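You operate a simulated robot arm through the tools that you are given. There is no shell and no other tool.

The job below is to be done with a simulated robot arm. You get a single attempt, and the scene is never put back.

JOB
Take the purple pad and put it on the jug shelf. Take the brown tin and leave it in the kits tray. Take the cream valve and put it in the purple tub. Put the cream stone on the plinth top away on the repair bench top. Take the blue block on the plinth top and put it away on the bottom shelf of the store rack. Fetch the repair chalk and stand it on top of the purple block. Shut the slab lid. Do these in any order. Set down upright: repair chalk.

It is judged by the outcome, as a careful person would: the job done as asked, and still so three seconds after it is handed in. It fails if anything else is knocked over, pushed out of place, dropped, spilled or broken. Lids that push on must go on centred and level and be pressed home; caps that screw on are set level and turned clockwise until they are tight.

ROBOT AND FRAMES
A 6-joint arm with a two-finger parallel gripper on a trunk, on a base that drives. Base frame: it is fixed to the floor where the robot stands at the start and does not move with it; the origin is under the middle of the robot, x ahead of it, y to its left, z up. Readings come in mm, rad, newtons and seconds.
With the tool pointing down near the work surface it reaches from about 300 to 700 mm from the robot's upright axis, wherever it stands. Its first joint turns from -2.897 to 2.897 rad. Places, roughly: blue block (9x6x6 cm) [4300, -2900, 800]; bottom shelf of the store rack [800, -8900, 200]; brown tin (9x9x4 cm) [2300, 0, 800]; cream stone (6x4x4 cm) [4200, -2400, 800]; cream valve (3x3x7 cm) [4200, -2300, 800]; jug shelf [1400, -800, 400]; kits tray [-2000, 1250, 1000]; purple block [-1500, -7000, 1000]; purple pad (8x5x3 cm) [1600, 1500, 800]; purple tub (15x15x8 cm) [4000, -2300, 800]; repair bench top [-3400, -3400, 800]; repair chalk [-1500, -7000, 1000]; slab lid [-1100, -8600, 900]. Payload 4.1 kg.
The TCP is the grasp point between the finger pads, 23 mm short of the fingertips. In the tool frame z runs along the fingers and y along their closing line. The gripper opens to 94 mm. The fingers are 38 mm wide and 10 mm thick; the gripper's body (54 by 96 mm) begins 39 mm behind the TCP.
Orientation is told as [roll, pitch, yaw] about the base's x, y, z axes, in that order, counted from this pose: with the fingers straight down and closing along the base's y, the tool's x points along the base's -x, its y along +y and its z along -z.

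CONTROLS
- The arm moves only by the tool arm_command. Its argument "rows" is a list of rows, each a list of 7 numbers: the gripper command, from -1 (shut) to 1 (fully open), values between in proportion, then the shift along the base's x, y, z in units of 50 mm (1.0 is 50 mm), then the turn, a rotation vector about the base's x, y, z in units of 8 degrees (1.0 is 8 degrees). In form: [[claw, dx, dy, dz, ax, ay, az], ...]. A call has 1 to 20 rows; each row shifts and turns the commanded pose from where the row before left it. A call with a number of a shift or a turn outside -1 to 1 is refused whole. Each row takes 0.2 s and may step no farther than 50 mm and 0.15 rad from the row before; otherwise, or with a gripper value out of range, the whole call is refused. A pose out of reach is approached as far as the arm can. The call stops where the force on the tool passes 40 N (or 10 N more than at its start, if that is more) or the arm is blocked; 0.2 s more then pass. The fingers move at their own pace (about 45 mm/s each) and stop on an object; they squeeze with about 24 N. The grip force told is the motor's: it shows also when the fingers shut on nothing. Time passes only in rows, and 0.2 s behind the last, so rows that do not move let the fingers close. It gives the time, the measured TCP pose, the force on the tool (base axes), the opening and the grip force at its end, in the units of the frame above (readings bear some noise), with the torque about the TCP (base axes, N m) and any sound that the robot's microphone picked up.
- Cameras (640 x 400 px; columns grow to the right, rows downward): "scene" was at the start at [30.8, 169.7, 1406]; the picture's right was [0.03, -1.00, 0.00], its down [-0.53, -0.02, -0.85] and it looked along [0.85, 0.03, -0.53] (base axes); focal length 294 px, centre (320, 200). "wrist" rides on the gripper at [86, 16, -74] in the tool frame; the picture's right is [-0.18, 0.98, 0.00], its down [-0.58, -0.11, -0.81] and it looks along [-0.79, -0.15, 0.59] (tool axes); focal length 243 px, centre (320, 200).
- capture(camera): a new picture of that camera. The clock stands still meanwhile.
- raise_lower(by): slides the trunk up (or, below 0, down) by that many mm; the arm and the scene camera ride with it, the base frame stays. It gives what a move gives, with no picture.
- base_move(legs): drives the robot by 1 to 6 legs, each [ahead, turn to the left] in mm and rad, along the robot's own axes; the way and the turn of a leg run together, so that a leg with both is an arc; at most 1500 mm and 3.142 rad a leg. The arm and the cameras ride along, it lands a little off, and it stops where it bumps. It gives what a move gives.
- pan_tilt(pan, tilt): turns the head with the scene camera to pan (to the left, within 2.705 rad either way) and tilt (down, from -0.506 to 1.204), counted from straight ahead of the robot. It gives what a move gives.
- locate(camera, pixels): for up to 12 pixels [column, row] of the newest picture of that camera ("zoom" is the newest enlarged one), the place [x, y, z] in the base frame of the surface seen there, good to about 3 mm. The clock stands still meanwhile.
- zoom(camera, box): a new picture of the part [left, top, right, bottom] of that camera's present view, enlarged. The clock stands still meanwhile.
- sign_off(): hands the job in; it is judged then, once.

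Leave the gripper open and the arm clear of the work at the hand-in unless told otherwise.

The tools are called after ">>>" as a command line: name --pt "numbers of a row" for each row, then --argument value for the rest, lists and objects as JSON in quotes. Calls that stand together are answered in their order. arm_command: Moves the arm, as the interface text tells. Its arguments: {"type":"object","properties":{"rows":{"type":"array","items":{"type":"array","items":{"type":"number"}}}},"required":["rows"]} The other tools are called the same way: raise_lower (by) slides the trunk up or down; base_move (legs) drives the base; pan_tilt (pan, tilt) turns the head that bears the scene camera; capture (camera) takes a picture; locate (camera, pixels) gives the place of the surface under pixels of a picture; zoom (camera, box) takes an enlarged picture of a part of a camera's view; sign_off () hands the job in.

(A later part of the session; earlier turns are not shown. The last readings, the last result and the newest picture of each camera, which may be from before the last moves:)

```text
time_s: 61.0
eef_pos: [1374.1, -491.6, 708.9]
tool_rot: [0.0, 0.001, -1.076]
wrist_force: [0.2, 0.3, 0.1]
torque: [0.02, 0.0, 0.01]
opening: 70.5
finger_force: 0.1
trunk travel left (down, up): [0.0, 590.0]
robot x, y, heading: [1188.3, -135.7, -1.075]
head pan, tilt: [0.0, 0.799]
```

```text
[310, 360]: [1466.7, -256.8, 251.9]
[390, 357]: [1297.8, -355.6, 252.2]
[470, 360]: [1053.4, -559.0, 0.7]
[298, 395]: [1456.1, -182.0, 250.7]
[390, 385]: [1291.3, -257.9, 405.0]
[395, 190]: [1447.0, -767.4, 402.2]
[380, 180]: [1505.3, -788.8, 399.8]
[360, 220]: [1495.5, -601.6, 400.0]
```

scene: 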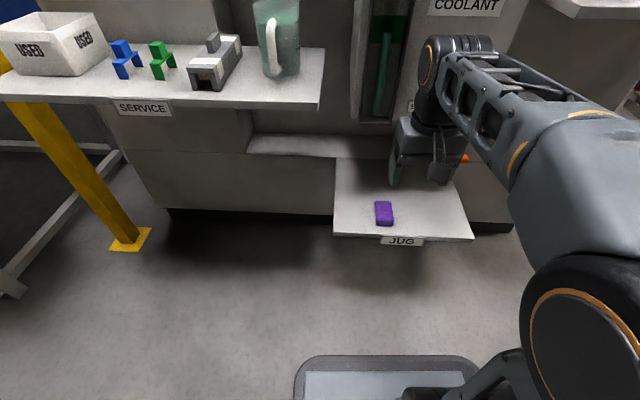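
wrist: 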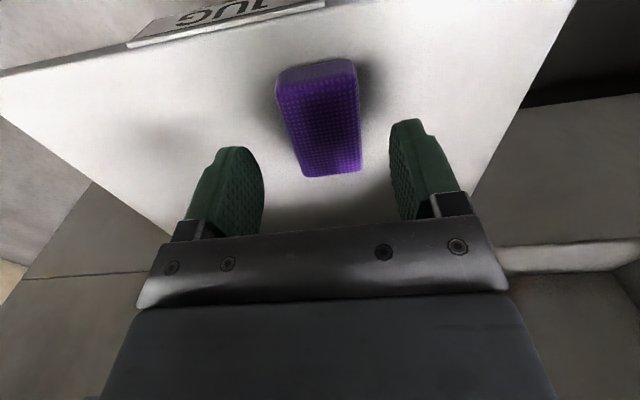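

Base footprint: ~±215 mm wide, ±250 mm long, 252 mm tall. Pad looks good on the shelf. Now raise the trunk back up by 350, then look toward the EXIT ledge.

>>> raise_lower --by 350

>>> pan_tilt --pan 1.1 --tilt 0.5

>>> capture --camera "scene"

>>> zoom --camera "scene" --box '[280, 80, 520, 230]'

```text
time_s: 64.4
eef_pos: [1373.6, -492.2, 1059.9]
tool_rot: [0.0, 0.0, -1.077]
wrist_force: [0.5, 0.4, -0.3]
torque: [0.02, 0.03, -0.01]
opening: 70.2
finger_force: 0.0
trunk travel left (down, up): [-350.0, 240.0]
robot x, y, heading: [1187.1, -137.1, -1.078]
head pan, tilt: [0.0, 0.799]
```

```text
time_s: 65.7
eef_pos: [1374.2, -492.3, 1058.8]
tool_rot: [0.001, 0.0, -1.076]
wrist_force: [0.0, 0.0, 0.0]
torque: [0.01, 0.03, -0.01]
opening: 70.8
finger_force: 0.0
trunk travel left (down, up): [-350.0, 240.0]
robot x, y, heading: [1187.6, -136.8, -1.075]
head pan, tilt: [1.1, 0.499]
```

```text
taken
```

scene: 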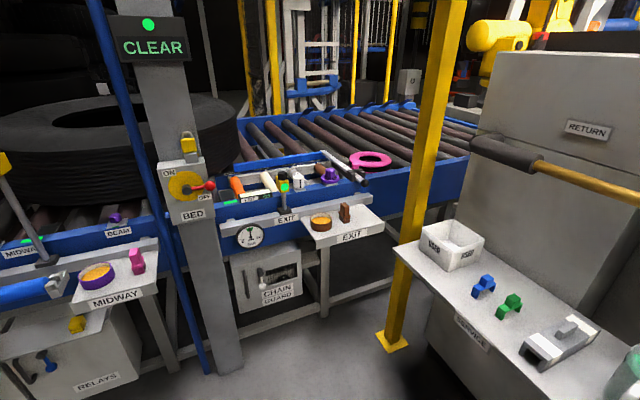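

```text
2.67 times, centred on (400, 155) of scene
```

zoom: 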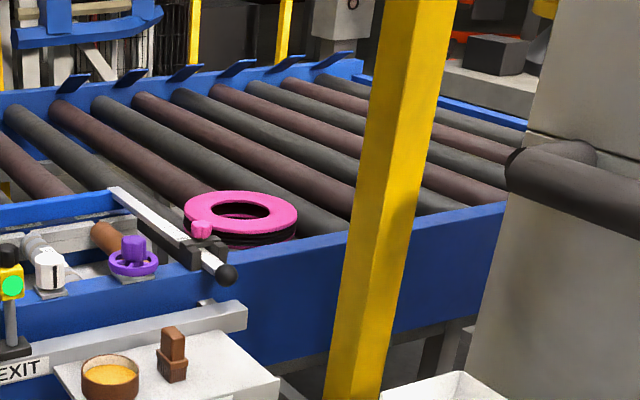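

The brown tin sits at (320,222) on the EXIT ledge beside a brown upright piece. I locate ledge corners and the tin.

>>> locate --camera "scene" --pixels '[[321, 222], [310, 226], [332, 226], [321, 216], [344, 213], [312, 248], [382, 228], [358, 207], [395, 345], [398, 250], [250, 240], [285, 185]]'

```text
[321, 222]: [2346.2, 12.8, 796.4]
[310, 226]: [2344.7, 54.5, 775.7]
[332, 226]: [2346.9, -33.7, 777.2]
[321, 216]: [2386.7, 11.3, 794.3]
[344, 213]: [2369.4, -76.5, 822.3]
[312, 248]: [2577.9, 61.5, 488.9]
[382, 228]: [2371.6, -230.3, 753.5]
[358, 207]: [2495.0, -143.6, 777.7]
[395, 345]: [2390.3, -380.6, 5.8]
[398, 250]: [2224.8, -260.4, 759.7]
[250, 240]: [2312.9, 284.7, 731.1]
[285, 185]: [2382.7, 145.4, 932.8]
```

Tin centre about (2352,12), ledge near z≈757. I'll stand at about (1823,-96) facing heading 0.2, keeping clear of the SERVICE ledge.

>>> base_move --legs '[[0, 1.14], [637, 0], [0, 0.136]]'

>>> pan_tilt --pan 0.0 --tilt 0.75

>>> capture --camera "scene"

>>> capture --camera "wrist"

```text
time_s: 72.8
eef_pos: [2217.5, -2.1, 1059.3]
tool_rot: [0.0, 0.001, 0.22]
wrist_force: [-0.9, 0.0, 0.1]
torque: [-0.02, 0.0, 0.0]
opening: 70.6
finger_force: 0.1
trunk travel left (down, up): [-350.0, 240.0]
robot x, y, heading: [1821.8, -87.6, 0.215]
head pan, tilt: [1.1, 0.499]
```

```text
time_s: 74.1
eef_pos: [2217.4, -3.1, 1058.9]
tool_rot: [-0.001, -0.001, 0.222]
wrist_force: [-0.6, 0.1, -0.3]
torque: [0.0, 0.01, -0.02]
opening: 70.5
finger_force: 0.1
trunk travel left (down, up): [-350.0, 240.0]
robot x, y, heading: [1824.1, -89.2, 0.22]
head pan, tilt: [0.0, 0.75]
```

```text
taken
```

scene: 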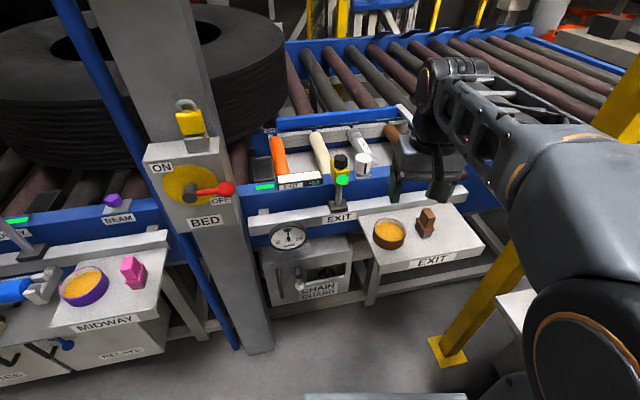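

```text
taken
```

wrist: 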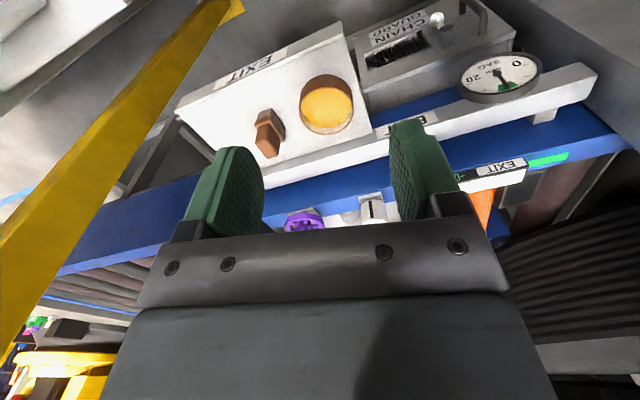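

I zoom on the tin in the wrist view and locate its rim.

>>> zoom --camera "wrist" --box '[240, 50, 400, 150]'

>>> zoom --camera "scene" --box '[340, 190, 500, 290]'

```text
4.00 times, centred on (320, 100) of wrist
```

zoom: 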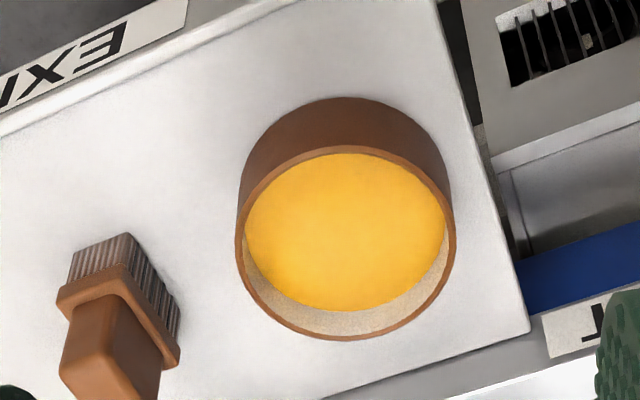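

```text
4.00 times, centred on (420, 240) of scene
```

zoom: 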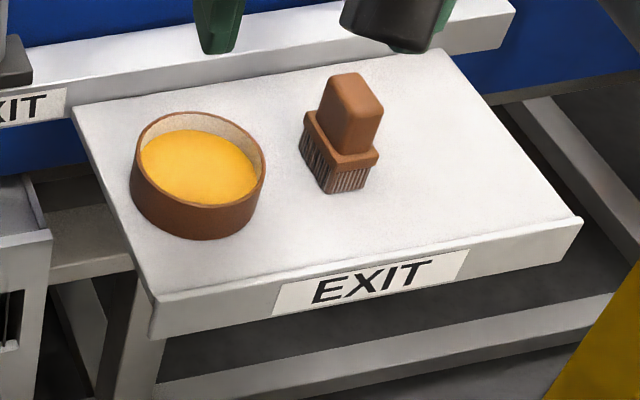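

>>> zoom --camera "wrist" --box '[240, 50, 400, 150]'

>>> locate --camera "zoom" --pixels '[[239, 240], [453, 237], [345, 150], [335, 336], [262, 300], [420, 295], [275, 175], [425, 178], [345, 240], [150, 120], [490, 330], [330, 380]]'

```text
4.00 times, centred on (320, 100) of wrist
```

zoom: 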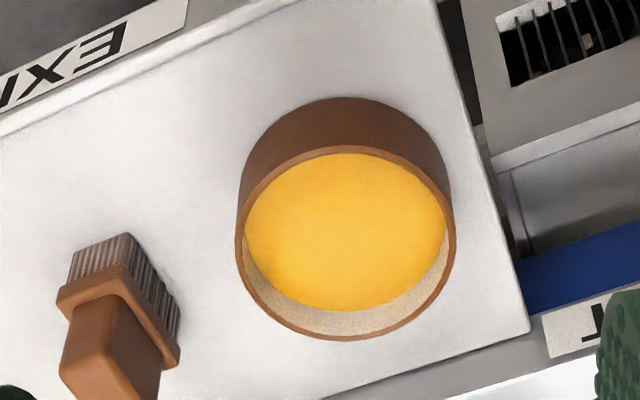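

```text
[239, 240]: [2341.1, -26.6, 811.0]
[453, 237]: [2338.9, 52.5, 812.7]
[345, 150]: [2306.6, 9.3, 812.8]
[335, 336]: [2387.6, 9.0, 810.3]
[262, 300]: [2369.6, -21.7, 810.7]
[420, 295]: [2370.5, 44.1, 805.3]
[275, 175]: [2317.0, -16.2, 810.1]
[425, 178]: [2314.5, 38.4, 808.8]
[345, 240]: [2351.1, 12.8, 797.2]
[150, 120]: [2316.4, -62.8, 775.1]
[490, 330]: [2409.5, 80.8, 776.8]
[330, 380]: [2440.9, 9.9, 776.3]
```

Tin rim centre (2346,12), radius ≈42, ledge z≈776, top ≈811. The brush is at (2369,-76), so I'll turn the gripper by −60° (away from the brush), open fully, and move above the tin.

>>> arm_command --pt "1 0.32 0.04 0 0 0 -0.94" --pt "1 0.32 0.04 0 0 0 -0.94" --pt "1 0.32 0.04 0 0 0 -0.94" --pt "1 0.32 0.04 0 0 0 -0.94" --pt "1 0.32 0.04 0 0 0 -0.94" --pt "1 0.32 0.04 0 0 0 -0.94" --pt "1 0.32 0.04 0 0 0 -0.94" --pt "1 0.33 0.02 0 0 0 -0.94" --pt "1 0 0 -0.9 0 0 0" --pt "1 0 0 -0.9 0 0 0"

>>> capture --camera "wrist"

>>> capture --camera "scene"

```text
time_s: 76.3
eef_pos: [2346.8, 11.1, 968.3]
tool_rot: [0.0, 0.002, -0.83]
wrist_force: [-0.9, -0.3, 0.1]
torque: [0.03, -0.03, 0.02]
opening: 94.1
finger_force: 0.0
trunk travel left (down, up): [-350.0, 240.0]
robot x, y, heading: [1825.2, -87.0, 0.218]
head pan, tilt: [0.0, 0.75]
```

```text
taken
```

wrist: 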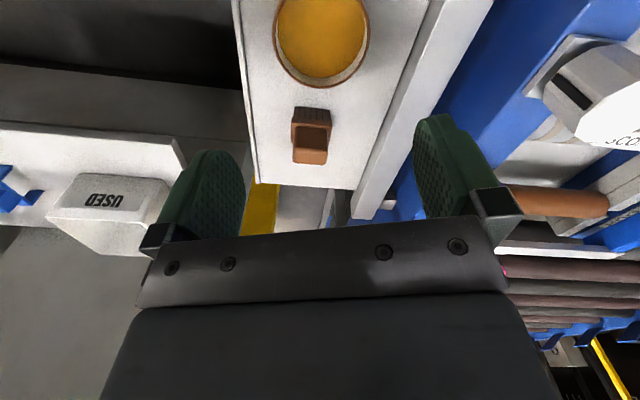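

```text
taken
```

scene: 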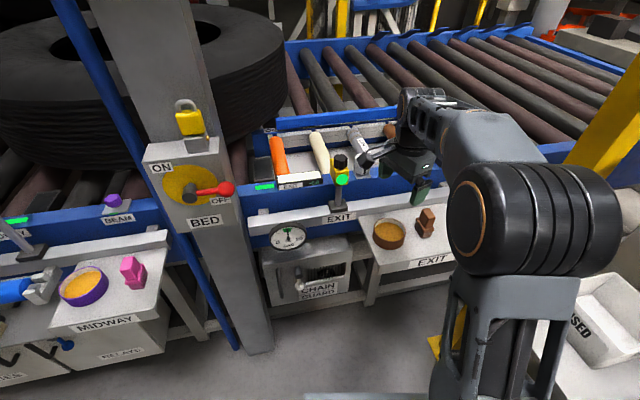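

I check the lamp post position relative to the wrist camera, and refine the tin centre with wrist rim points.

>>> locate --camera "scene" --pixels '[[341, 163], [341, 180], [337, 200], [343, 212], [365, 158], [376, 152], [360, 170]]'

>>> locate --camera "wrist" --pixels '[[276, 20], [275, 40], [368, 30], [300, 78], [340, 82], [322, 85], [366, 45], [320, 20], [310, 112], [325, 112]]'

```text
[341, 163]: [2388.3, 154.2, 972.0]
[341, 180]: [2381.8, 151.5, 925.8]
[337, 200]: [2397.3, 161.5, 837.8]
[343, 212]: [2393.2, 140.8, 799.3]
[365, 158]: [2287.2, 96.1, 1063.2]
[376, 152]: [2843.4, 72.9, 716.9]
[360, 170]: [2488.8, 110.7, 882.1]
```

```text
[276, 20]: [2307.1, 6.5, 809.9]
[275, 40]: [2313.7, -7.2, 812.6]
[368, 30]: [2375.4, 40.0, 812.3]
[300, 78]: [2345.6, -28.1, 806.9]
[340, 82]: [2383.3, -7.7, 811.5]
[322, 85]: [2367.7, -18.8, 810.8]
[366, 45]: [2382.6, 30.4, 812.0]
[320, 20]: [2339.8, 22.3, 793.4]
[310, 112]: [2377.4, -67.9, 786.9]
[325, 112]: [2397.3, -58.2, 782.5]
```

Lamp is >110 mm from the camera mount – fine. I descend to z≈840 (fingertips ~6 mm above the rim) and check alignment.

>>> arm_command --pt "1 0 0.02 -0.9 0 0 0" --pt "1 0 0 -0.9 0 0 0" --pt "1 0 0 -0.76 0 0 0" --pt "1 0 0 0 0 0 0"

>>> capture --camera "wrist"

>>> zoom --camera "scene" --box '[340, 170, 500, 270]'

```text
time_s: 77.3
eef_pos: [2346.7, 10.6, 840.5]
tool_rot: [0.0, 0.0, -0.829]
wrist_force: [0.2, -0.5, -0.1]
torque: [0.0, -0.02, 0.01]
opening: 94.1
finger_force: 0.0
trunk travel left (down, up): [-350.0, 240.0]
robot x, y, heading: [1825.1, -87.0, 0.22]
head pan, tilt: [0.0, 0.75]
```

```text
taken
```

wrist: 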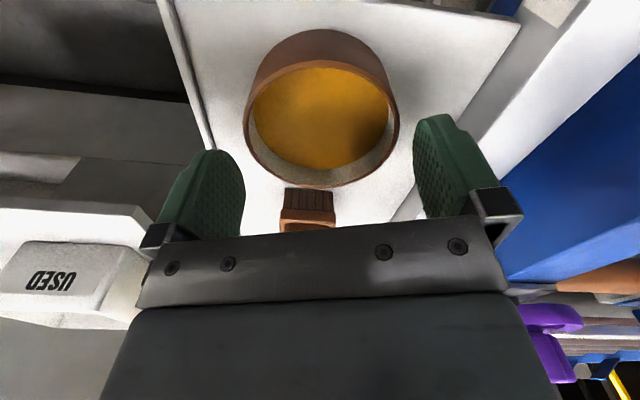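

```text
4.00 times, centred on (420, 220) of scene
```

zoom: 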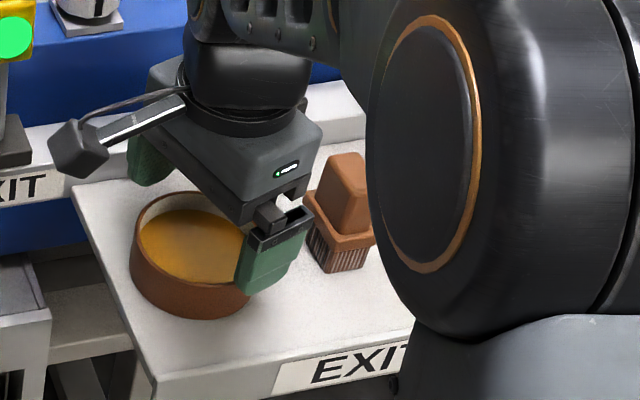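

>>> locate --camera "wrist" --pixels '[[246, 118], [397, 112], [250, 95], [392, 90], [262, 160], [380, 155], [320, 183], [318, 67]]'

```text
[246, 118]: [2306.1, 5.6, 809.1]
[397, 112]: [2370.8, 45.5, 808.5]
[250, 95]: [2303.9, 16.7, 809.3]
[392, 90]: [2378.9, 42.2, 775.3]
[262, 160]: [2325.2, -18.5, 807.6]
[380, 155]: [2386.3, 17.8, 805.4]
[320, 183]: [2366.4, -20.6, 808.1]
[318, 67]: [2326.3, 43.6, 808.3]
```

Rim points suggest the tin centre is ~2.5 mm farther along the closing line. I correct by (1.8,1.7) mm and descend to z≈803.

>>> arm_command --pt "1 0.036 0.034 0 0 0 0" --pt "1 0 0 -0.2 0 0 0" --pt "1 0 0 -0.2 0 0 0" --pt "1 0 0 -0.2 0 0 0" --pt "1 0 0 -0.15 0 0 0"

>>> capture --camera "wrist"

```text
time_s: 78.5
eef_pos: [2347.5, 15.4, 802.7]
tool_rot: [0.0, -0.001, -0.829]
wrist_force: [0.7, -0.5, 0.1]
torque: [0.03, -0.01, -0.01]
opening: 94.0
finger_force: 0.0
trunk travel left (down, up): [-350.0, 240.0]
robot x, y, heading: [1824.4, -86.5, 0.216]
head pan, tilt: [0.0, 0.75]
```

```text
taken
```

wrist: 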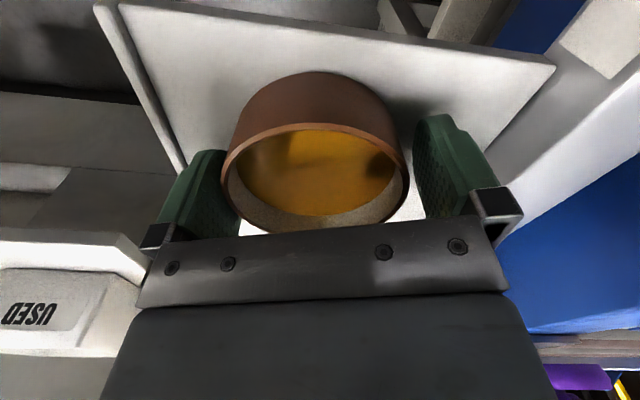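

No contact; tin is between the fingers. I close.

>>> arm_command --pt "0.7 0 0 0 0 0 0" --pt "-1 0 0 0 0 0 0" --pt "-1 0 0 0 0 0 0" --pt "-1 0 0 0 0 0 0"

```text
time_s: 79.5
eef_pos: [2346.8, 14.6, 802.4]
tool_rot: [0.0, -0.001, -0.828]
wrist_force: [-1.0, -0.2, 0.5]
torque: [0.0, -0.11, -0.01]
opening: 84.5
finger_force: 24.5
trunk travel left (down, up): [-350.0, 240.0]
robot x, y, heading: [1827.3, -89.3, 0.218]
head pan, tilt: [0.0, 0.75]
```

Gripped (84.5 mm, 24.5 N). I lift straight up and retract.

>>> arm_command --pt "-1 0 0 0.4 0 0 0" --pt "-1 0 0 0.8 0 0 0" --pt "-1 0 0 0.9 0 0 0" --pt "-1 0 0 0.9 0 0 0" --pt "-1 0 0 0.9 0 0 0" --pt "-1 0 0 0.9 0 0 0" --pt "-1 -0.75 -0.1 0.3 0 0 0" --pt "-1 -0.75 -0.1 0.3 0 0 0" --pt "-1 -0.75 -0.1 0 0 0 0" --pt "-1 -0.75 -0.1 0 0 0 0"

>>> capture --camera "wrist"

>>> capture --camera "scene"

```text
time_s: 81.7
eef_pos: [2196.7, -3.9, 1071.2]
tool_rot: [0.001, 0.0, -0.829]
wrist_force: [0.5, 0.1, -3.9]
torque: [-0.02, 0.02, 0.01]
opening: 84.0
finger_force: 24.4
trunk travel left (down, up): [-350.0, 240.0]
robot x, y, heading: [1827.1, -87.6, 0.22]
head pan, tilt: [0.0, 0.75]
```

```text
taken
```

wrist: 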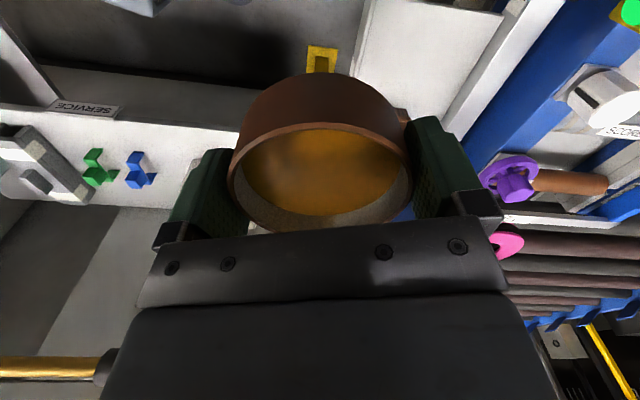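

```text
taken
```

scene: 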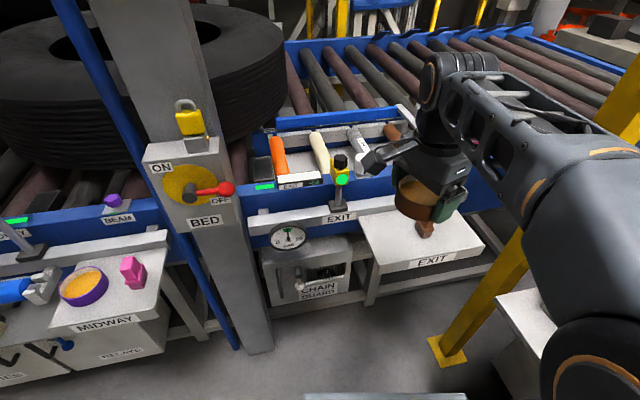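

Tin is held level. Next I reverse away and turn to head toward the kits tray on the rear-left blue rack, then look at it.

>>> base_move --legs '[[-900, 0], [0, 2.475], [1300, 0]]'

>>> pan_tilt --pan 0.0 --tilt 0.4

>>> capture --camera "scene"

```text
time_s: 98.3
eef_pos: [-520.0, 470.1, 1070.4]
tool_rot: [0.001, 0.001, 1.618]
wrist_force: [-0.1, -0.5, -4.0]
torque: [0.0, -0.02, -0.01]
opening: 83.7
finger_force: 24.2
trunk travel left (down, up): [-350.0, 240.0]
robot x, y, heading: [-178.2, 298.2, 2.67]
head pan, tilt: [0.0, 0.75]
```

```text
time_s: 99.1
eef_pos: [-521.3, 468.6, 1071.7]
tool_rot: [-0.001, -0.003, 1.619]
wrist_force: [0.8, 0.0, -5.4]
torque: [-0.01, 0.0, 0.01]
opening: 83.8
finger_force: 24.1
trunk travel left (down, up): [-350.0, 240.0]
robot x, y, heading: [-178.9, 297.8, 2.666]
head pan, tilt: [0.0, 0.4]
```

```text
taken
```

scene: 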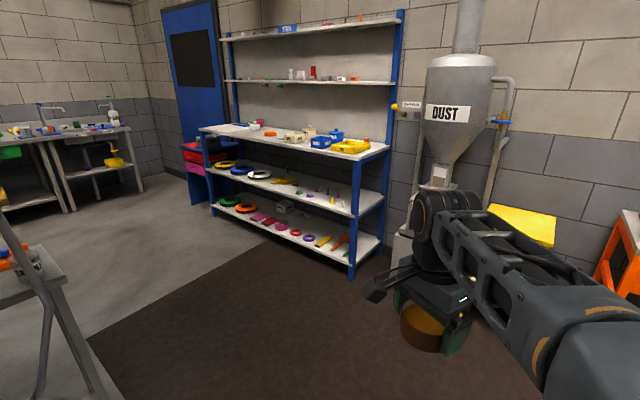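

>>> zoom --camera "scene" --box '[190, 0, 410, 137]'

>>> zoom --camera "scene" --box '[190, 100, 410, 237]'

>>> locate --camera "scene" --pixels '[[205, 132], [385, 150], [270, 128], [350, 147], [320, 142], [300, 138], [250, 128], [352, 270], [230, 82], [400, 20], [215, 215], [295, 135]]'

```text
2.91 times, centred on (300, 68) of scene
```

zoom: 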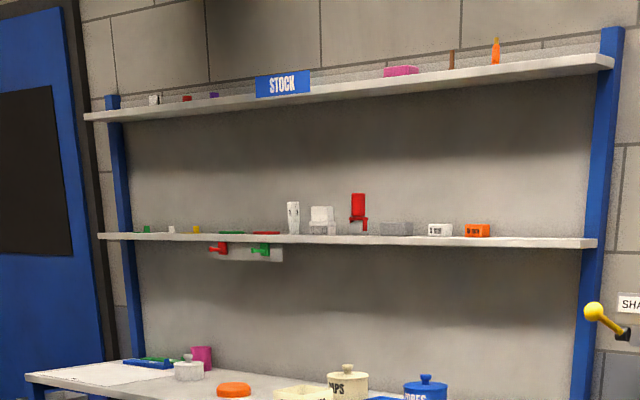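

```text
2.91 times, centred on (300, 168) of scene
```

zoom: 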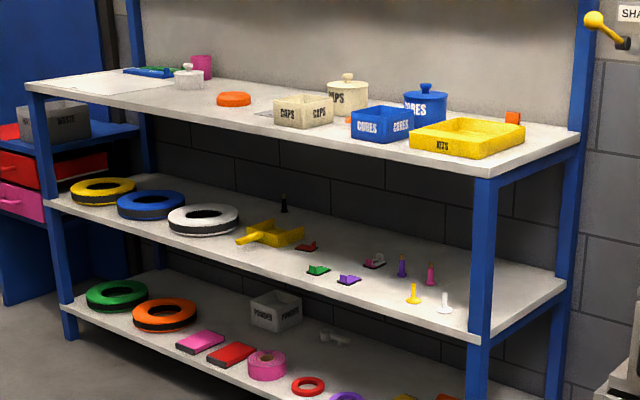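

```text
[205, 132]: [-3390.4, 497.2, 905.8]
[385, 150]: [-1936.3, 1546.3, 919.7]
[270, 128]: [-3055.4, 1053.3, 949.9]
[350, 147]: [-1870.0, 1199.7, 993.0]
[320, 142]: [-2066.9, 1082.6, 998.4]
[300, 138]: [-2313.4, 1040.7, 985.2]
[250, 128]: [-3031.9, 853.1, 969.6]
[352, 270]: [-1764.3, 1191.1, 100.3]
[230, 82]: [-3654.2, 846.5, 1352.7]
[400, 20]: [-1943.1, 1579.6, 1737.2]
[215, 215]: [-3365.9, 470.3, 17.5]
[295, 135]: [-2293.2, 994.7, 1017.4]
```

I see the yellow KITS tray at about (-1950,1250), beside CUBES bins. I raise the trunk 150 mm for clearance and drive toward a spot in front of it.

>>> raise_lower --by 150

>>> base_move --legs '[[0, 0.19], [1400, 0], [0, -0.8]]'

>>> pan_tilt --pan 0.0 --tilt 0.7

>>> capture --camera "scene"

```text
time_s: 100.8
eef_pos: [-520.8, 468.4, 1220.5]
tool_rot: [0.0, 0.0, 1.62]
wrist_force: [0.0, 0.0, -4.4]
torque: [0.0, 0.02, -0.03]
opening: 83.7
finger_force: 24.5
trunk travel left (down, up): [-500.0, 90.0]
robot x, y, heading: [-181.1, 297.6, 2.67]
head pan, tilt: [0.0, 0.4]
```

```text
time_s: 110.6
eef_pos: [-1685.0, 1042.5, 1219.8]
tool_rot: [0.0, 0.001, 0.99]
wrist_force: [-1.0, 0.6, -4.3]
torque: [-0.01, 0.02, 0.0]
opening: 83.6
finger_force: 24.3
trunk travel left (down, up): [-500.0, 90.0]
robot x, y, heading: [-1510.3, 704.8, 2.036]
head pan, tilt: [0.0, 0.4]
```

```text
time_s: 111.4
eef_pos: [-1684.6, 1042.5, 1221.0]
tool_rot: [0.0, 0.001, 0.99]
wrist_force: [-0.5, 0.7, -4.4]
torque: [-0.01, 0.01, 0.03]
opening: 83.7
finger_force: 24.1
trunk travel left (down, up): [-500.0, 90.0]
robot x, y, heading: [-1510.9, 702.9, 2.041]
head pan, tilt: [0.0, 0.7]
```

```text
taken
```

scene: 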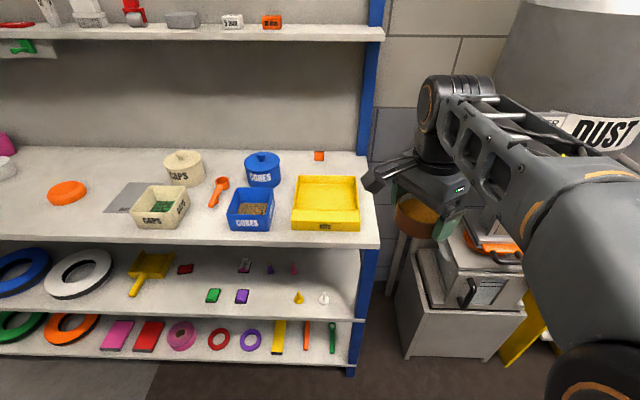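

I locate the tray's corners, floor and surrounding objects.

>>> zoom --camera "scene" --box '[220, 140, 400, 252]'

>>> locate --camera "scene" --pixels '[[292, 228], [360, 230], [297, 178], [355, 178], [327, 205], [310, 200], [345, 200], [325, 235], [272, 205], [370, 160], [378, 240], [262, 155]]'

```text
3.56 times, centred on (310, 196) of scene
```

zoom: 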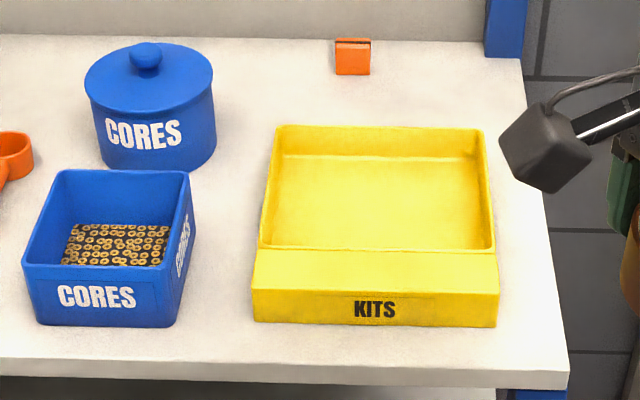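

```text
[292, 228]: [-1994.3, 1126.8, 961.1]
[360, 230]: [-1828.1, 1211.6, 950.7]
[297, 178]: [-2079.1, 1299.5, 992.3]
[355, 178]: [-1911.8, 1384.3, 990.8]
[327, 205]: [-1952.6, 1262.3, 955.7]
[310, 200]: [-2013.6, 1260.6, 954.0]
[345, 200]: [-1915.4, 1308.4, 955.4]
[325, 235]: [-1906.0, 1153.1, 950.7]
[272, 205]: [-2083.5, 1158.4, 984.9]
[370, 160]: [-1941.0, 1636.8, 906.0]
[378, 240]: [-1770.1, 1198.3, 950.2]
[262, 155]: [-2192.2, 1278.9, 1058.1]
```

>>> locate --camera "zoom" --pixels '[[265, 244], [490, 246], [285, 165], [475, 165], [375, 205], [375, 250], [375, 130], [270, 200], [485, 200], [375, 300], [375, 270]]'

```text
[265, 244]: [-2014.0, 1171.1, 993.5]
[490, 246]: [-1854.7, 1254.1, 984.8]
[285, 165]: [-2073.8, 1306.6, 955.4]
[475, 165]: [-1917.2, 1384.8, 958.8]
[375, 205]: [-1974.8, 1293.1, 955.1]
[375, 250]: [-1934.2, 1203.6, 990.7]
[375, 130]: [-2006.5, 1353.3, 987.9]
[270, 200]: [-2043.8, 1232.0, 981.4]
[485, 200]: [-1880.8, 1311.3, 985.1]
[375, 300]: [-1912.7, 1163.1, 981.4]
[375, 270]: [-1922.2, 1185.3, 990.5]
```

>>> base_move --legs '[[0, 0.2], [180, 0]]'

>>> capture --camera "scene"

```text
time_s: 113.7
eef_pos: [-1859.6, 1145.2, 1219.8]
tool_rot: [-0.001, -0.001, 1.188]
wrist_force: [-0.1, 0.3, -4.4]
torque: [-0.04, -0.01, 0.0]
opening: 83.7
finger_force: 23.4
trunk travel left (down, up): [-500.0, 90.0]
robot x, y, heading: [-1623.9, 842.3, 2.232]
head pan, tilt: [0.0, 0.7]
```

```text
taken
```

scene: 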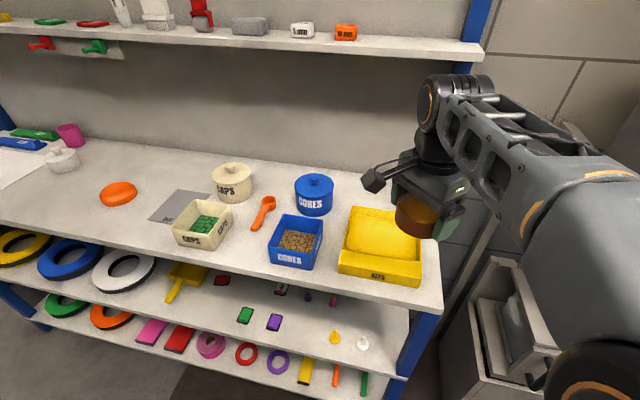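

I verify the tray again and find the upper shelf's front edge for clearance.

>>> locate --camera "scene" --pixels '[[400, 42], [300, 38], [480, 52], [382, 235], [345, 245], [420, 255], [365, 210], [418, 238], [385, 262], [348, 240]]'

>>> zoom --camera "scene" --box '[320, 190, 440, 290]'

```text
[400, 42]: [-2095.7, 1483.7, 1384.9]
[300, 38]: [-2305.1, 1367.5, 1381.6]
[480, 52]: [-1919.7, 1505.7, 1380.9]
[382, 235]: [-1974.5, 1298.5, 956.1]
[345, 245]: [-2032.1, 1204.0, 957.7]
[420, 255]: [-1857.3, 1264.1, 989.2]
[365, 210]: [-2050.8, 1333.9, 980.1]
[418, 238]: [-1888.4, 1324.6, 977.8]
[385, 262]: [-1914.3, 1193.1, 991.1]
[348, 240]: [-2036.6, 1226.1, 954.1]
```

```text
4.00 times, centred on (380, 240) of scene
```

zoom: 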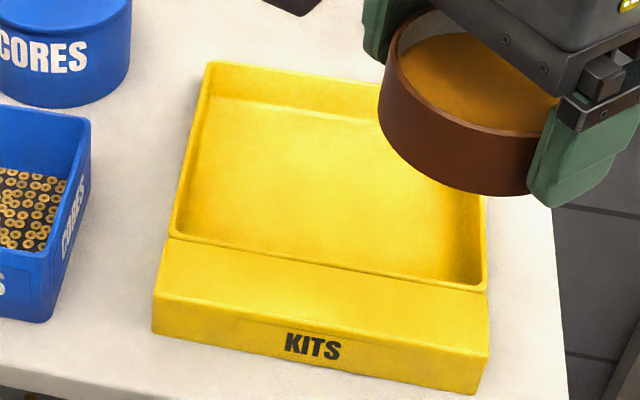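

The upper shelf front is ~200 mm behind the tray centre. I move the tin above the tray centre (-1966,1274) while turning +0.85 rad so the fingers open along the tray's width.

>>> arm_command --pt "-1 -0.303 0.369 0 0 0 0.872" --pt "-1 -0.303 0.369 0 0 0 0.872" --pt "-1 -0.303 0.369 0 0 0 0.872" --pt "-1 -0.303 0.369 0 0 0 0.872" --pt "-1 -0.303 0.369 0 0 0 0.872" --pt "-1 -0.303 0.369 0 0 0 0.872" --pt "-1 -0.303 0.369 0 0 0 0.872" --pt "-1 0 0 -0.9 0 0 0" --pt "-1 0 0 -0.9 0 0 0" --pt "-1 0 0 -0.6 0 0 0"

>>> capture --camera "wrist"

>>> capture --camera "scene"

```text
time_s: 115.9
eef_pos: [-1968.4, 1273.4, 1101.4]
tool_rot: [0.001, 0.0, 2.041]
wrist_force: [0.2, -0.6, -4.4]
torque: [0.0, -0.04, -0.01]
opening: 83.7
finger_force: 24.2
trunk travel left (down, up): [-500.0, 90.0]
robot x, y, heading: [-1629.6, 846.6, 2.234]
head pan, tilt: [0.0, 0.7]
```

```text
taken
```

wrist: 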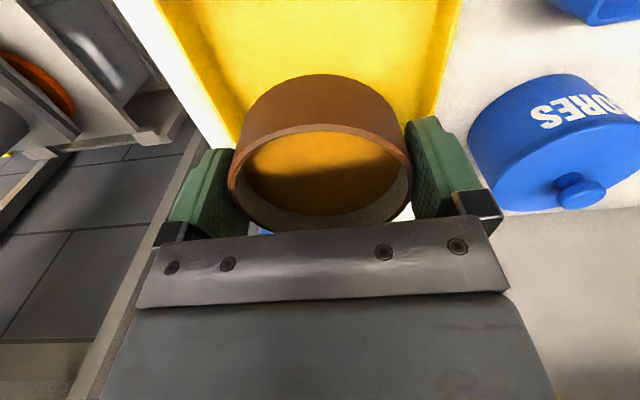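

```text
taken
```

scene: 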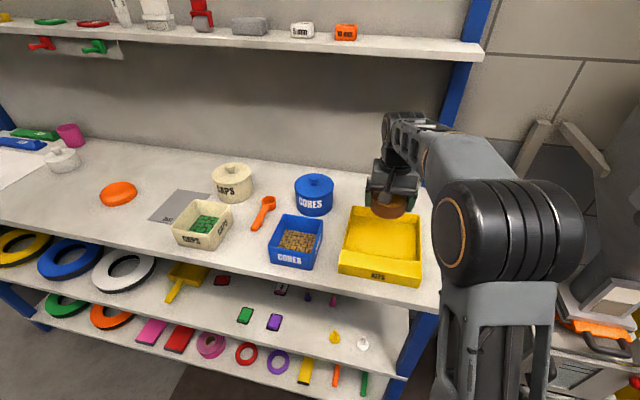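

Tin is centred over the tray. I descend to z≈991, then slowly until contact.

>>> arm_command --pt "-1 0.03 0 -0.8 0 0 0" --pt "-1 0 0 -0.8 0 0 0" --pt "-1 0 0 -0.4 0 0 0" --pt "-1 0 0 -0.2 0 0 0" --pt "-1 0 0 -0.06 0 0 0" --pt "-1 0 0 -0.06 0 0 0" --pt "-1 0 0 0 0 0 0"

>>> capture --camera "wrist"

```text
time_s: 117.5
eef_pos: [-1965.4, 1273.3, 985.1]
tool_rot: [-0.001, 0.001, 2.042]
wrist_force: [-0.2, -0.3, -4.3]
torque: [-0.02, -0.02, 0.01]
opening: 83.9
finger_force: 24.5
trunk travel left (down, up): [-500.0, 90.0]
robot x, y, heading: [-1623.6, 843.6, 2.235]
head pan, tilt: [0.0, 0.7]
```

```text
taken
```

wrist: 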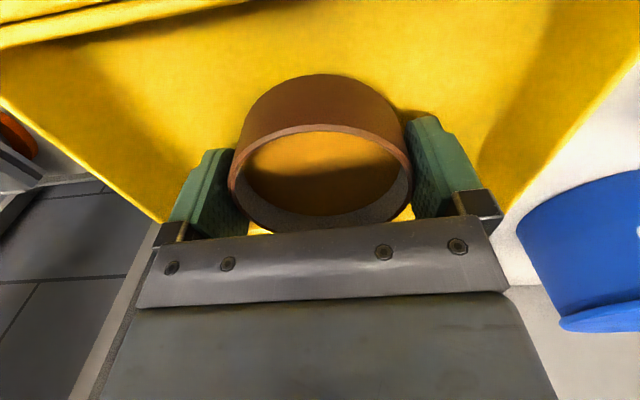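

Not in contact yet (weight still −4.3 N). I lower a few millimetres more in tiny steps.

>>> arm_command --pt "-1 0 0 -0.04 0 0 0" --pt "-1 0 0 -0.03 0 0 0" --pt "-1 0 0 0 0 0 0"

```text
time_s: 118.3
eef_pos: [-1965.7, 1273.0, 982.1]
tool_rot: [-0.001, -0.001, 2.039]
wrist_force: [0.6, 2.4, 3.4]
torque: [-0.22, 0.03, 0.04]
opening: 83.7
finger_force: 23.7
trunk travel left (down, up): [-500.0, 90.0]
robot x, y, heading: [-1623.1, 842.9, 2.234]
head pan, tilt: [0.0, 0.7]
```

Contact felt (+3.4 N). I open fully and lift straight up.

>>> arm_command --pt "1 0 0 0 0 0 0" --pt "1 0 0 0 0 0 0" --pt "1 0 0 0.1 0 0 0" --pt "1 0 0 0.4 0 0 0" --pt "1 0 0 0.8 0 0 0" --pt "1 0 0 0.9 0 0 0" --pt "1 0 0 0.9 0 0 0"

>>> capture --camera "wrist"

>>> capture --camera "scene"

```text
time_s: 119.9
eef_pos: [-1965.3, 1272.7, 1135.0]
tool_rot: [0.002, 0.001, 2.041]
wrist_force: [0.4, 0.4, 0.1]
torque: [0.0, -0.01, -0.05]
opening: 94.0
finger_force: 0.0
trunk travel left (down, up): [-500.0, 90.0]
robot x, y, heading: [-1622.7, 842.3, 2.236]
head pan, tilt: [0.0, 0.7]
```

```text
taken
```

wrist: 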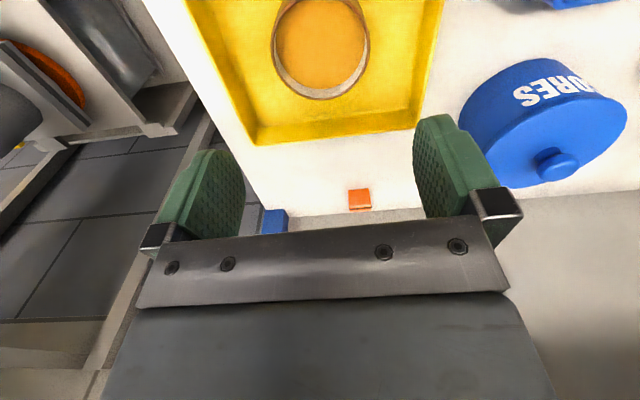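

```text
taken
```

scene: 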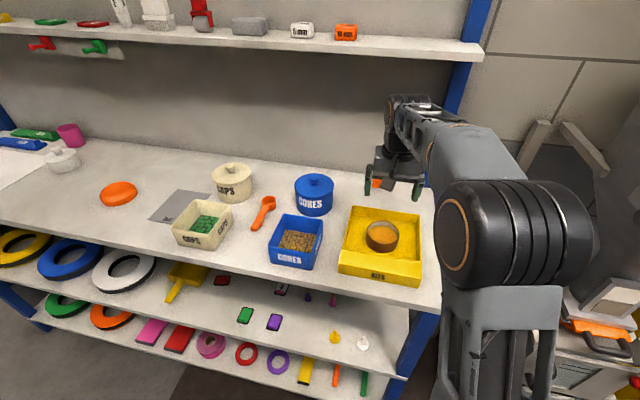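

Tin rests in the tray. I retract the arm, then back away, lower the trunk to the middle, and head for the corridor.

>>> arm_command --pt "1 0 0 0.8 0 0 0" --pt "1 0.505 -0.62 0 0 0 0.35" --pt "1 0.505 -0.62 0 0 0 0.35" --pt "1 0.505 -0.62 0 0 0 0.35" --pt "1 0.505 -0.62 0 0 0 0.35"

>>> base_move --legs '[[-320, 0], [0, -2.755], [1500, 0], [700, 0]]'

>>> raise_lower --by -100

>>> pan_tilt --pan -0.6 --tilt 0.35

>>> capture --camera "scene"

```text
time_s: 121.1
eef_pos: [-1864.3, 1149.5, 1175.6]
tool_rot: [-0.001, -0.001, 2.237]
wrist_force: [-0.8, -0.6, -0.2]
torque: [-0.01, 0.0, 0.02]
opening: 93.9
finger_force: 0.0
trunk travel left (down, up): [-500.0, 90.0]
robot x, y, heading: [-1621.4, 843.8, 2.237]
head pan, tilt: [0.0, 0.7]
```

```text
time_s: 140.0
eef_pos: [840.4, -608.8, 1175.4]
tool_rot: [-0.001, 0.001, -0.479]
wrist_force: [-0.2, 0.1, -0.1]
torque: [0.02, 0.04, 0.03]
opening: 93.8
finger_force: 0.1
trunk travel left (down, up): [-500.0, 90.0]
robot x, y, heading: [494.5, -427.6, -0.482]
head pan, tilt: [0.0, 0.7]
```

```text
time_s: 141.3
eef_pos: [841.5, -608.0, 1076.0]
tool_rot: [0.0, 0.001, -0.48]
wrist_force: [0.6, -0.2, -0.2]
torque: [-0.01, -0.03, -0.02]
opening: 94.2
finger_force: 0.1
trunk travel left (down, up): [-400.0, 190.0]
robot x, y, heading: [495.3, -425.4, -0.486]
head pan, tilt: [0.0, 0.7]
```

```text
time_s: 142.3
eef_pos: [840.3, -609.5, 1076.7]
tool_rot: [-0.002, 0.001, -0.48]
wrist_force: [-0.3, -0.8, -0.7]
torque: [0.02, 0.0, 0.01]
opening: 93.8
finger_force: 0.1
trunk travel left (down, up): [-400.0, 190.0]
robot x, y, heading: [496.4, -432.3, -0.475]
head pan, tilt: [-0.6, 0.351]
```

```text
taken
```

scene: 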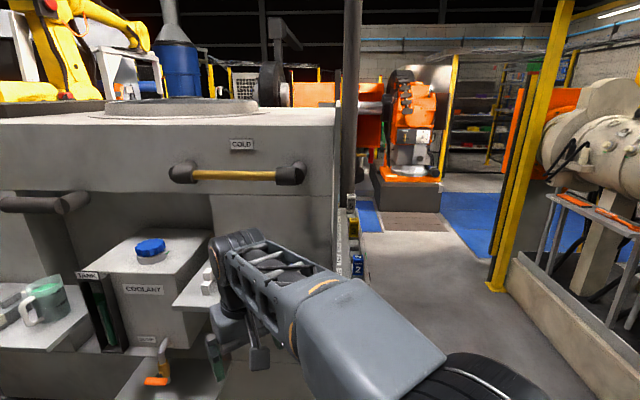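

I turn into the corridor, keeping mid-way between the machine corner and the low wall.

>>> base_move --legs '[[0, -1.13], [1220, 0], [0, 0.52]]'

>>> pan_tilt --pan 0.2 --tilt 0.35

>>> capture --camera "scene"

>>> pan_tilt --pan -0.5 --tilt 0.35

>>> capture --camera "scene"

```text
time_s: 152.8
eef_pos: [684.7, -1995.5, 1075.7]
tool_rot: [-0.001, 0.0, -1.036]
wrist_force: [-0.3, 0.2, 0.6]
torque: [0.02, 0.0, 0.0]
opening: 93.9
finger_force: 0.0
trunk travel left (down, up): [-400.0, 190.0]
robot x, y, heading: [486.1, -1659.0, -1.037]
head pan, tilt: [-0.6, 0.351]
```

```text
time_s: 154.0
eef_pos: [685.4, -1995.4, 1074.7]
tool_rot: [-0.001, 0.001, -1.037]
wrist_force: [1.2, 0.4, -0.4]
torque: [0.03, 0.0, -0.02]
opening: 94.1
finger_force: 0.1
trunk travel left (down, up): [-400.0, 190.0]
robot x, y, heading: [488.3, -1657.9, -1.038]
head pan, tilt: [0.201, 0.351]
```

```text
taken
```

scene: 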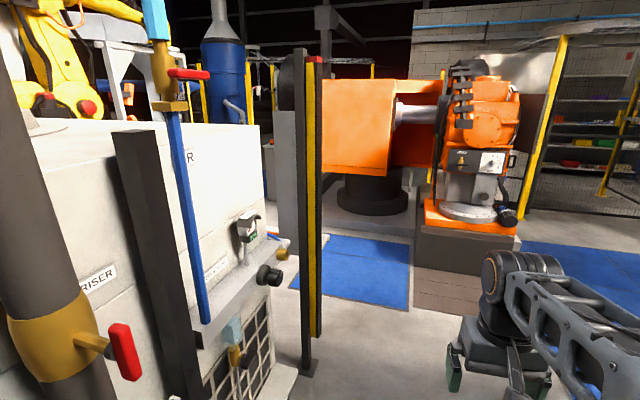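

```text
time_s: 155.0
eef_pos: [685.6, -1994.8, 1076.1]
tool_rot: [0.002, -0.001, -1.037]
wrist_force: [0.7, 0.8, -0.1]
torque: [-0.03, -0.03, 0.0]
opening: 94.2
finger_force: 0.0
trunk travel left (down, up): [-400.0, 190.0]
robot x, y, heading: [482.3, -1663.1, -1.036]
head pan, tilt: [-0.499, 0.351]
```

```text
taken
```

scene: 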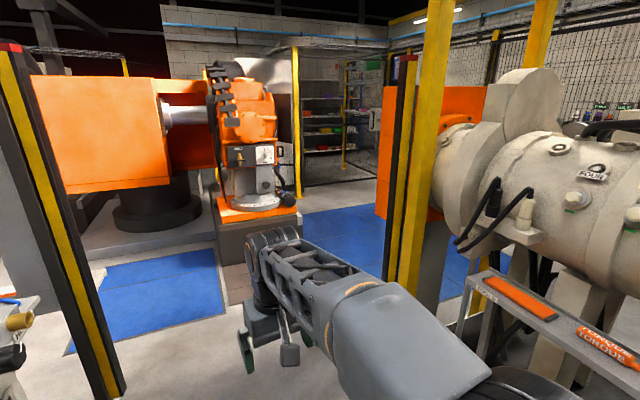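

Two light-curtain posts flank the way ahead. I locate key floor points.

>>> locate --camera "scene" --pixels '[[112, 390], [400, 285], [70, 350], [150, 290], [220, 310], [215, 245], [300, 265], [298, 185], [190, 350], [470, 320], [30, 310], [390, 200]]'

>>> pan_tilt --pan 0.6 --tilt 0.35

>>> capture --camera "scene"

```text
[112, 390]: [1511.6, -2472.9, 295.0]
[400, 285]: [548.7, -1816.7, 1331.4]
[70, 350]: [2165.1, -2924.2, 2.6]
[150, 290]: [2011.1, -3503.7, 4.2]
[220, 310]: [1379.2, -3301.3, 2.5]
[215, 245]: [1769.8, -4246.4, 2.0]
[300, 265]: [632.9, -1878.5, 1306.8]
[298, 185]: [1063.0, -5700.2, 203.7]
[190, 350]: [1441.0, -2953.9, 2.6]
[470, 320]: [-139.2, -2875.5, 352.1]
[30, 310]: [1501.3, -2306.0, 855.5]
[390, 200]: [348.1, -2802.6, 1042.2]
```

```text
time_s: 156.4
eef_pos: [685.5, -1996.0, 1076.4]
tool_rot: [0.001, -0.001, -1.038]
wrist_force: [-0.8, -0.3, -0.8]
torque: [-0.03, 0.01, -0.01]
opening: 94.0
finger_force: 0.1
trunk travel left (down, up): [-400.0, 190.0]
robot x, y, heading: [487.7, -1658.9, -1.039]
head pan, tilt: [0.6, 0.351]
```

```text
taken
```

scene: 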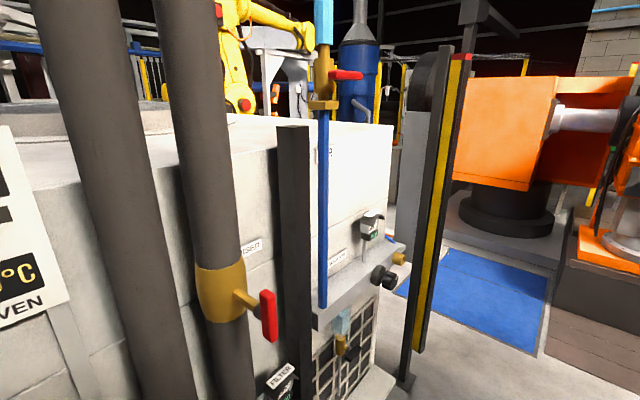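

I go through the gate between posts at (348,-2803) and (1512,-2473), then turn left to look toward the plinth.

>>> base_move --legs '[[0, -0.1], [1380, 0], [0, 1.0]]'

>>> pan_tilt --pan 0.3 --tilt 0.35

>>> capture --camera "scene"

>>> pan_tilt --pan -0.8 --tilt 0.35

>>> capture --camera "scene"

```text
time_s: 166.3
eef_pos: [1463.1, -2933.8, 1075.9]
tool_rot: [-0.001, 0.001, -0.099]
wrist_force: [-0.6, -0.4, -0.6]
torque: [0.0, 0.0, 0.0]
opening: 94.0
finger_force: 0.0
trunk travel left (down, up): [-400.0, 190.0]
robot x, y, heading: [1076.0, -2895.2, -0.101]
head pan, tilt: [0.6, 0.351]
```

```text
time_s: 167.1
eef_pos: [1463.4, -2935.0, 1076.1]
tool_rot: [0.001, 0.0, -0.097]
wrist_force: [0.6, 0.2, -0.1]
torque: [-0.01, 0.03, -0.02]
opening: 94.1
finger_force: 0.0
trunk travel left (down, up): [-400.0, 190.0]
robot x, y, heading: [1075.9, -2897.3, -0.1]
head pan, tilt: [0.3, 0.351]
```

```text
taken
```

scene: 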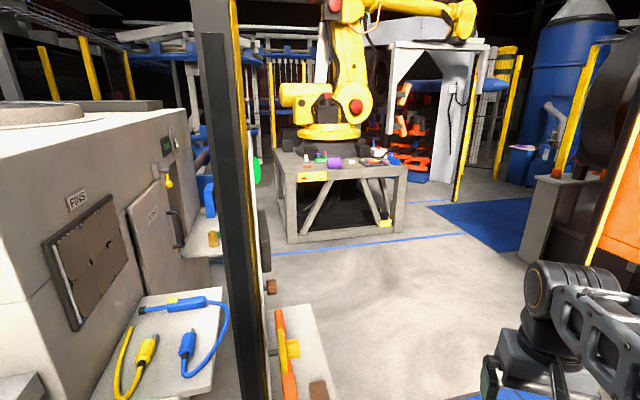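

```text
time_s: 168.4
eef_pos: [1462.0, -2935.7, 1075.1]
tool_rot: [-0.001, 0.001, -0.098]
wrist_force: [1.0, 0.3, 0.7]
torque: [0.02, -0.01, -0.02]
opening: 93.9
finger_force: 0.1
trunk travel left (down, up): [-400.0, 190.0]
robot x, y, heading: [1077.7, -2899.0, -0.1]
head pan, tilt: [-0.799, 0.351]
```

```text
taken
```

scene: 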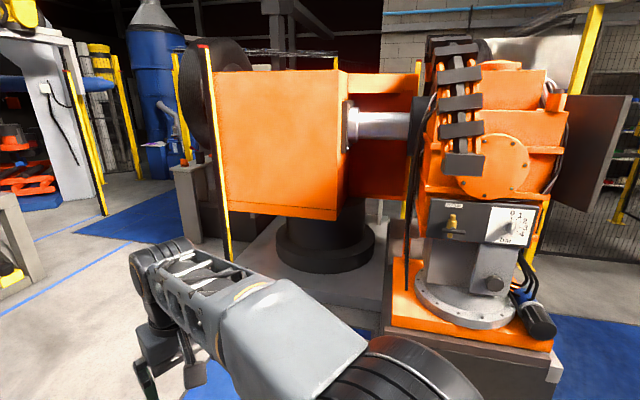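

I see the yellow robot's plinth with items. I'll zoom in on it and locate.

>>> pan_tilt --pan 0.3 --tilt 0.35

>>> zoom --camera "scene" --box '[250, 110, 430, 250]'

>>> locate --camera "zoom" --pixels '[[300, 180], [200, 160], [240, 175], [280, 180], [380, 180], [430, 170], [140, 450], [600, 350], [100, 190], [540, 200]]'

```text
time_s: 169.8
eef_pos: [1463.6, -2935.6, 1075.4]
tool_rot: [0.0, 0.001, -0.097]
wrist_force: [-0.1, 0.2, 0.6]
torque: [0.02, -0.01, 0.01]
opening: 94.0
finger_force: 0.2
trunk travel left (down, up): [-400.0, 190.0]
robot x, y, heading: [1077.6, -2897.1, -0.1]
head pan, tilt: [0.3, 0.351]
```

```text
2.86 times, centred on (340, 180) of scene
```

zoom: 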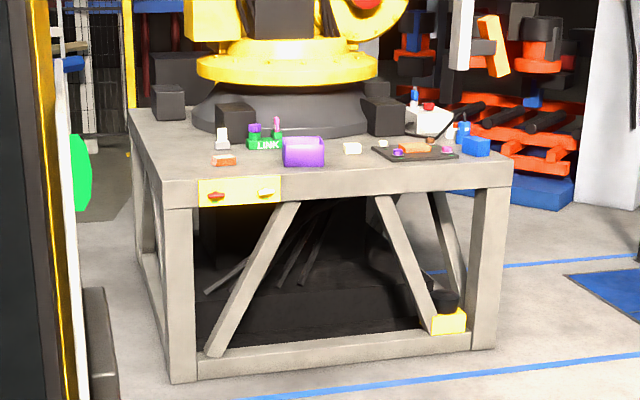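

```text
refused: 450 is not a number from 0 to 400
```

>>> locate --camera "zoom" --pixels '[[303, 152], [222, 140], [352, 148], [380, 144], [475, 147], [180, 375], [490, 340], [135, 112], [505, 170], [165, 185], [440, 360], [440, 150]]'

>>> capture --camera "scene"

>>> locate --camera "scene" --pixels '[[300, 380], [275, 290], [240, 240], [275, 250], [260, 300], [420, 300], [520, 250], [545, 180], [450, 215], [330, 390]]'

```text
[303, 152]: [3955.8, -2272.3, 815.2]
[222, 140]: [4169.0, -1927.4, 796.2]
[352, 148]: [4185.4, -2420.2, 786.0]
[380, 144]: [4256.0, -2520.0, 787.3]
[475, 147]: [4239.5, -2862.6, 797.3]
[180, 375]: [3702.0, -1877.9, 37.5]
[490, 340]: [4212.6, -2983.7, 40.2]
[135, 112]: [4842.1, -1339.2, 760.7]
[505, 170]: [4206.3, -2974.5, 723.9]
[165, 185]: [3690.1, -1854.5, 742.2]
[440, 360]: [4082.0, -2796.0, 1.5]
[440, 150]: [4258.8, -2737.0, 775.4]
```

```text
taken
```

scene: 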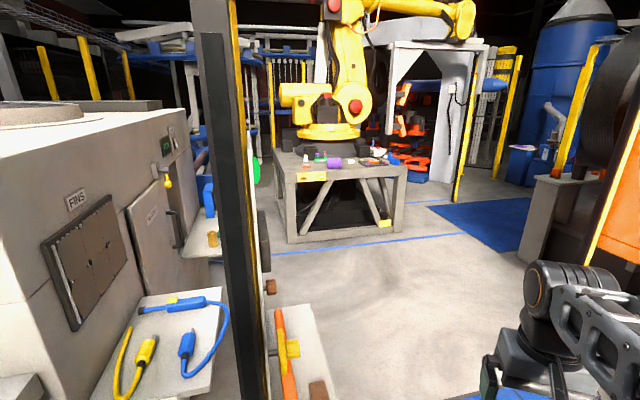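

```text
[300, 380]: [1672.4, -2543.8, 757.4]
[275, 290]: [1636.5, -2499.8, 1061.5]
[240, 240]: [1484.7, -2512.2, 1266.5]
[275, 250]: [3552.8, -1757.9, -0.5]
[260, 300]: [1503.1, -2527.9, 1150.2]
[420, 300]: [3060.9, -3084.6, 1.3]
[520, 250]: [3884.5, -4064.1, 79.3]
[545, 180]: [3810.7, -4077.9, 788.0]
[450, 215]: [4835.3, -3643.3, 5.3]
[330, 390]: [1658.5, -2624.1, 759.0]
```

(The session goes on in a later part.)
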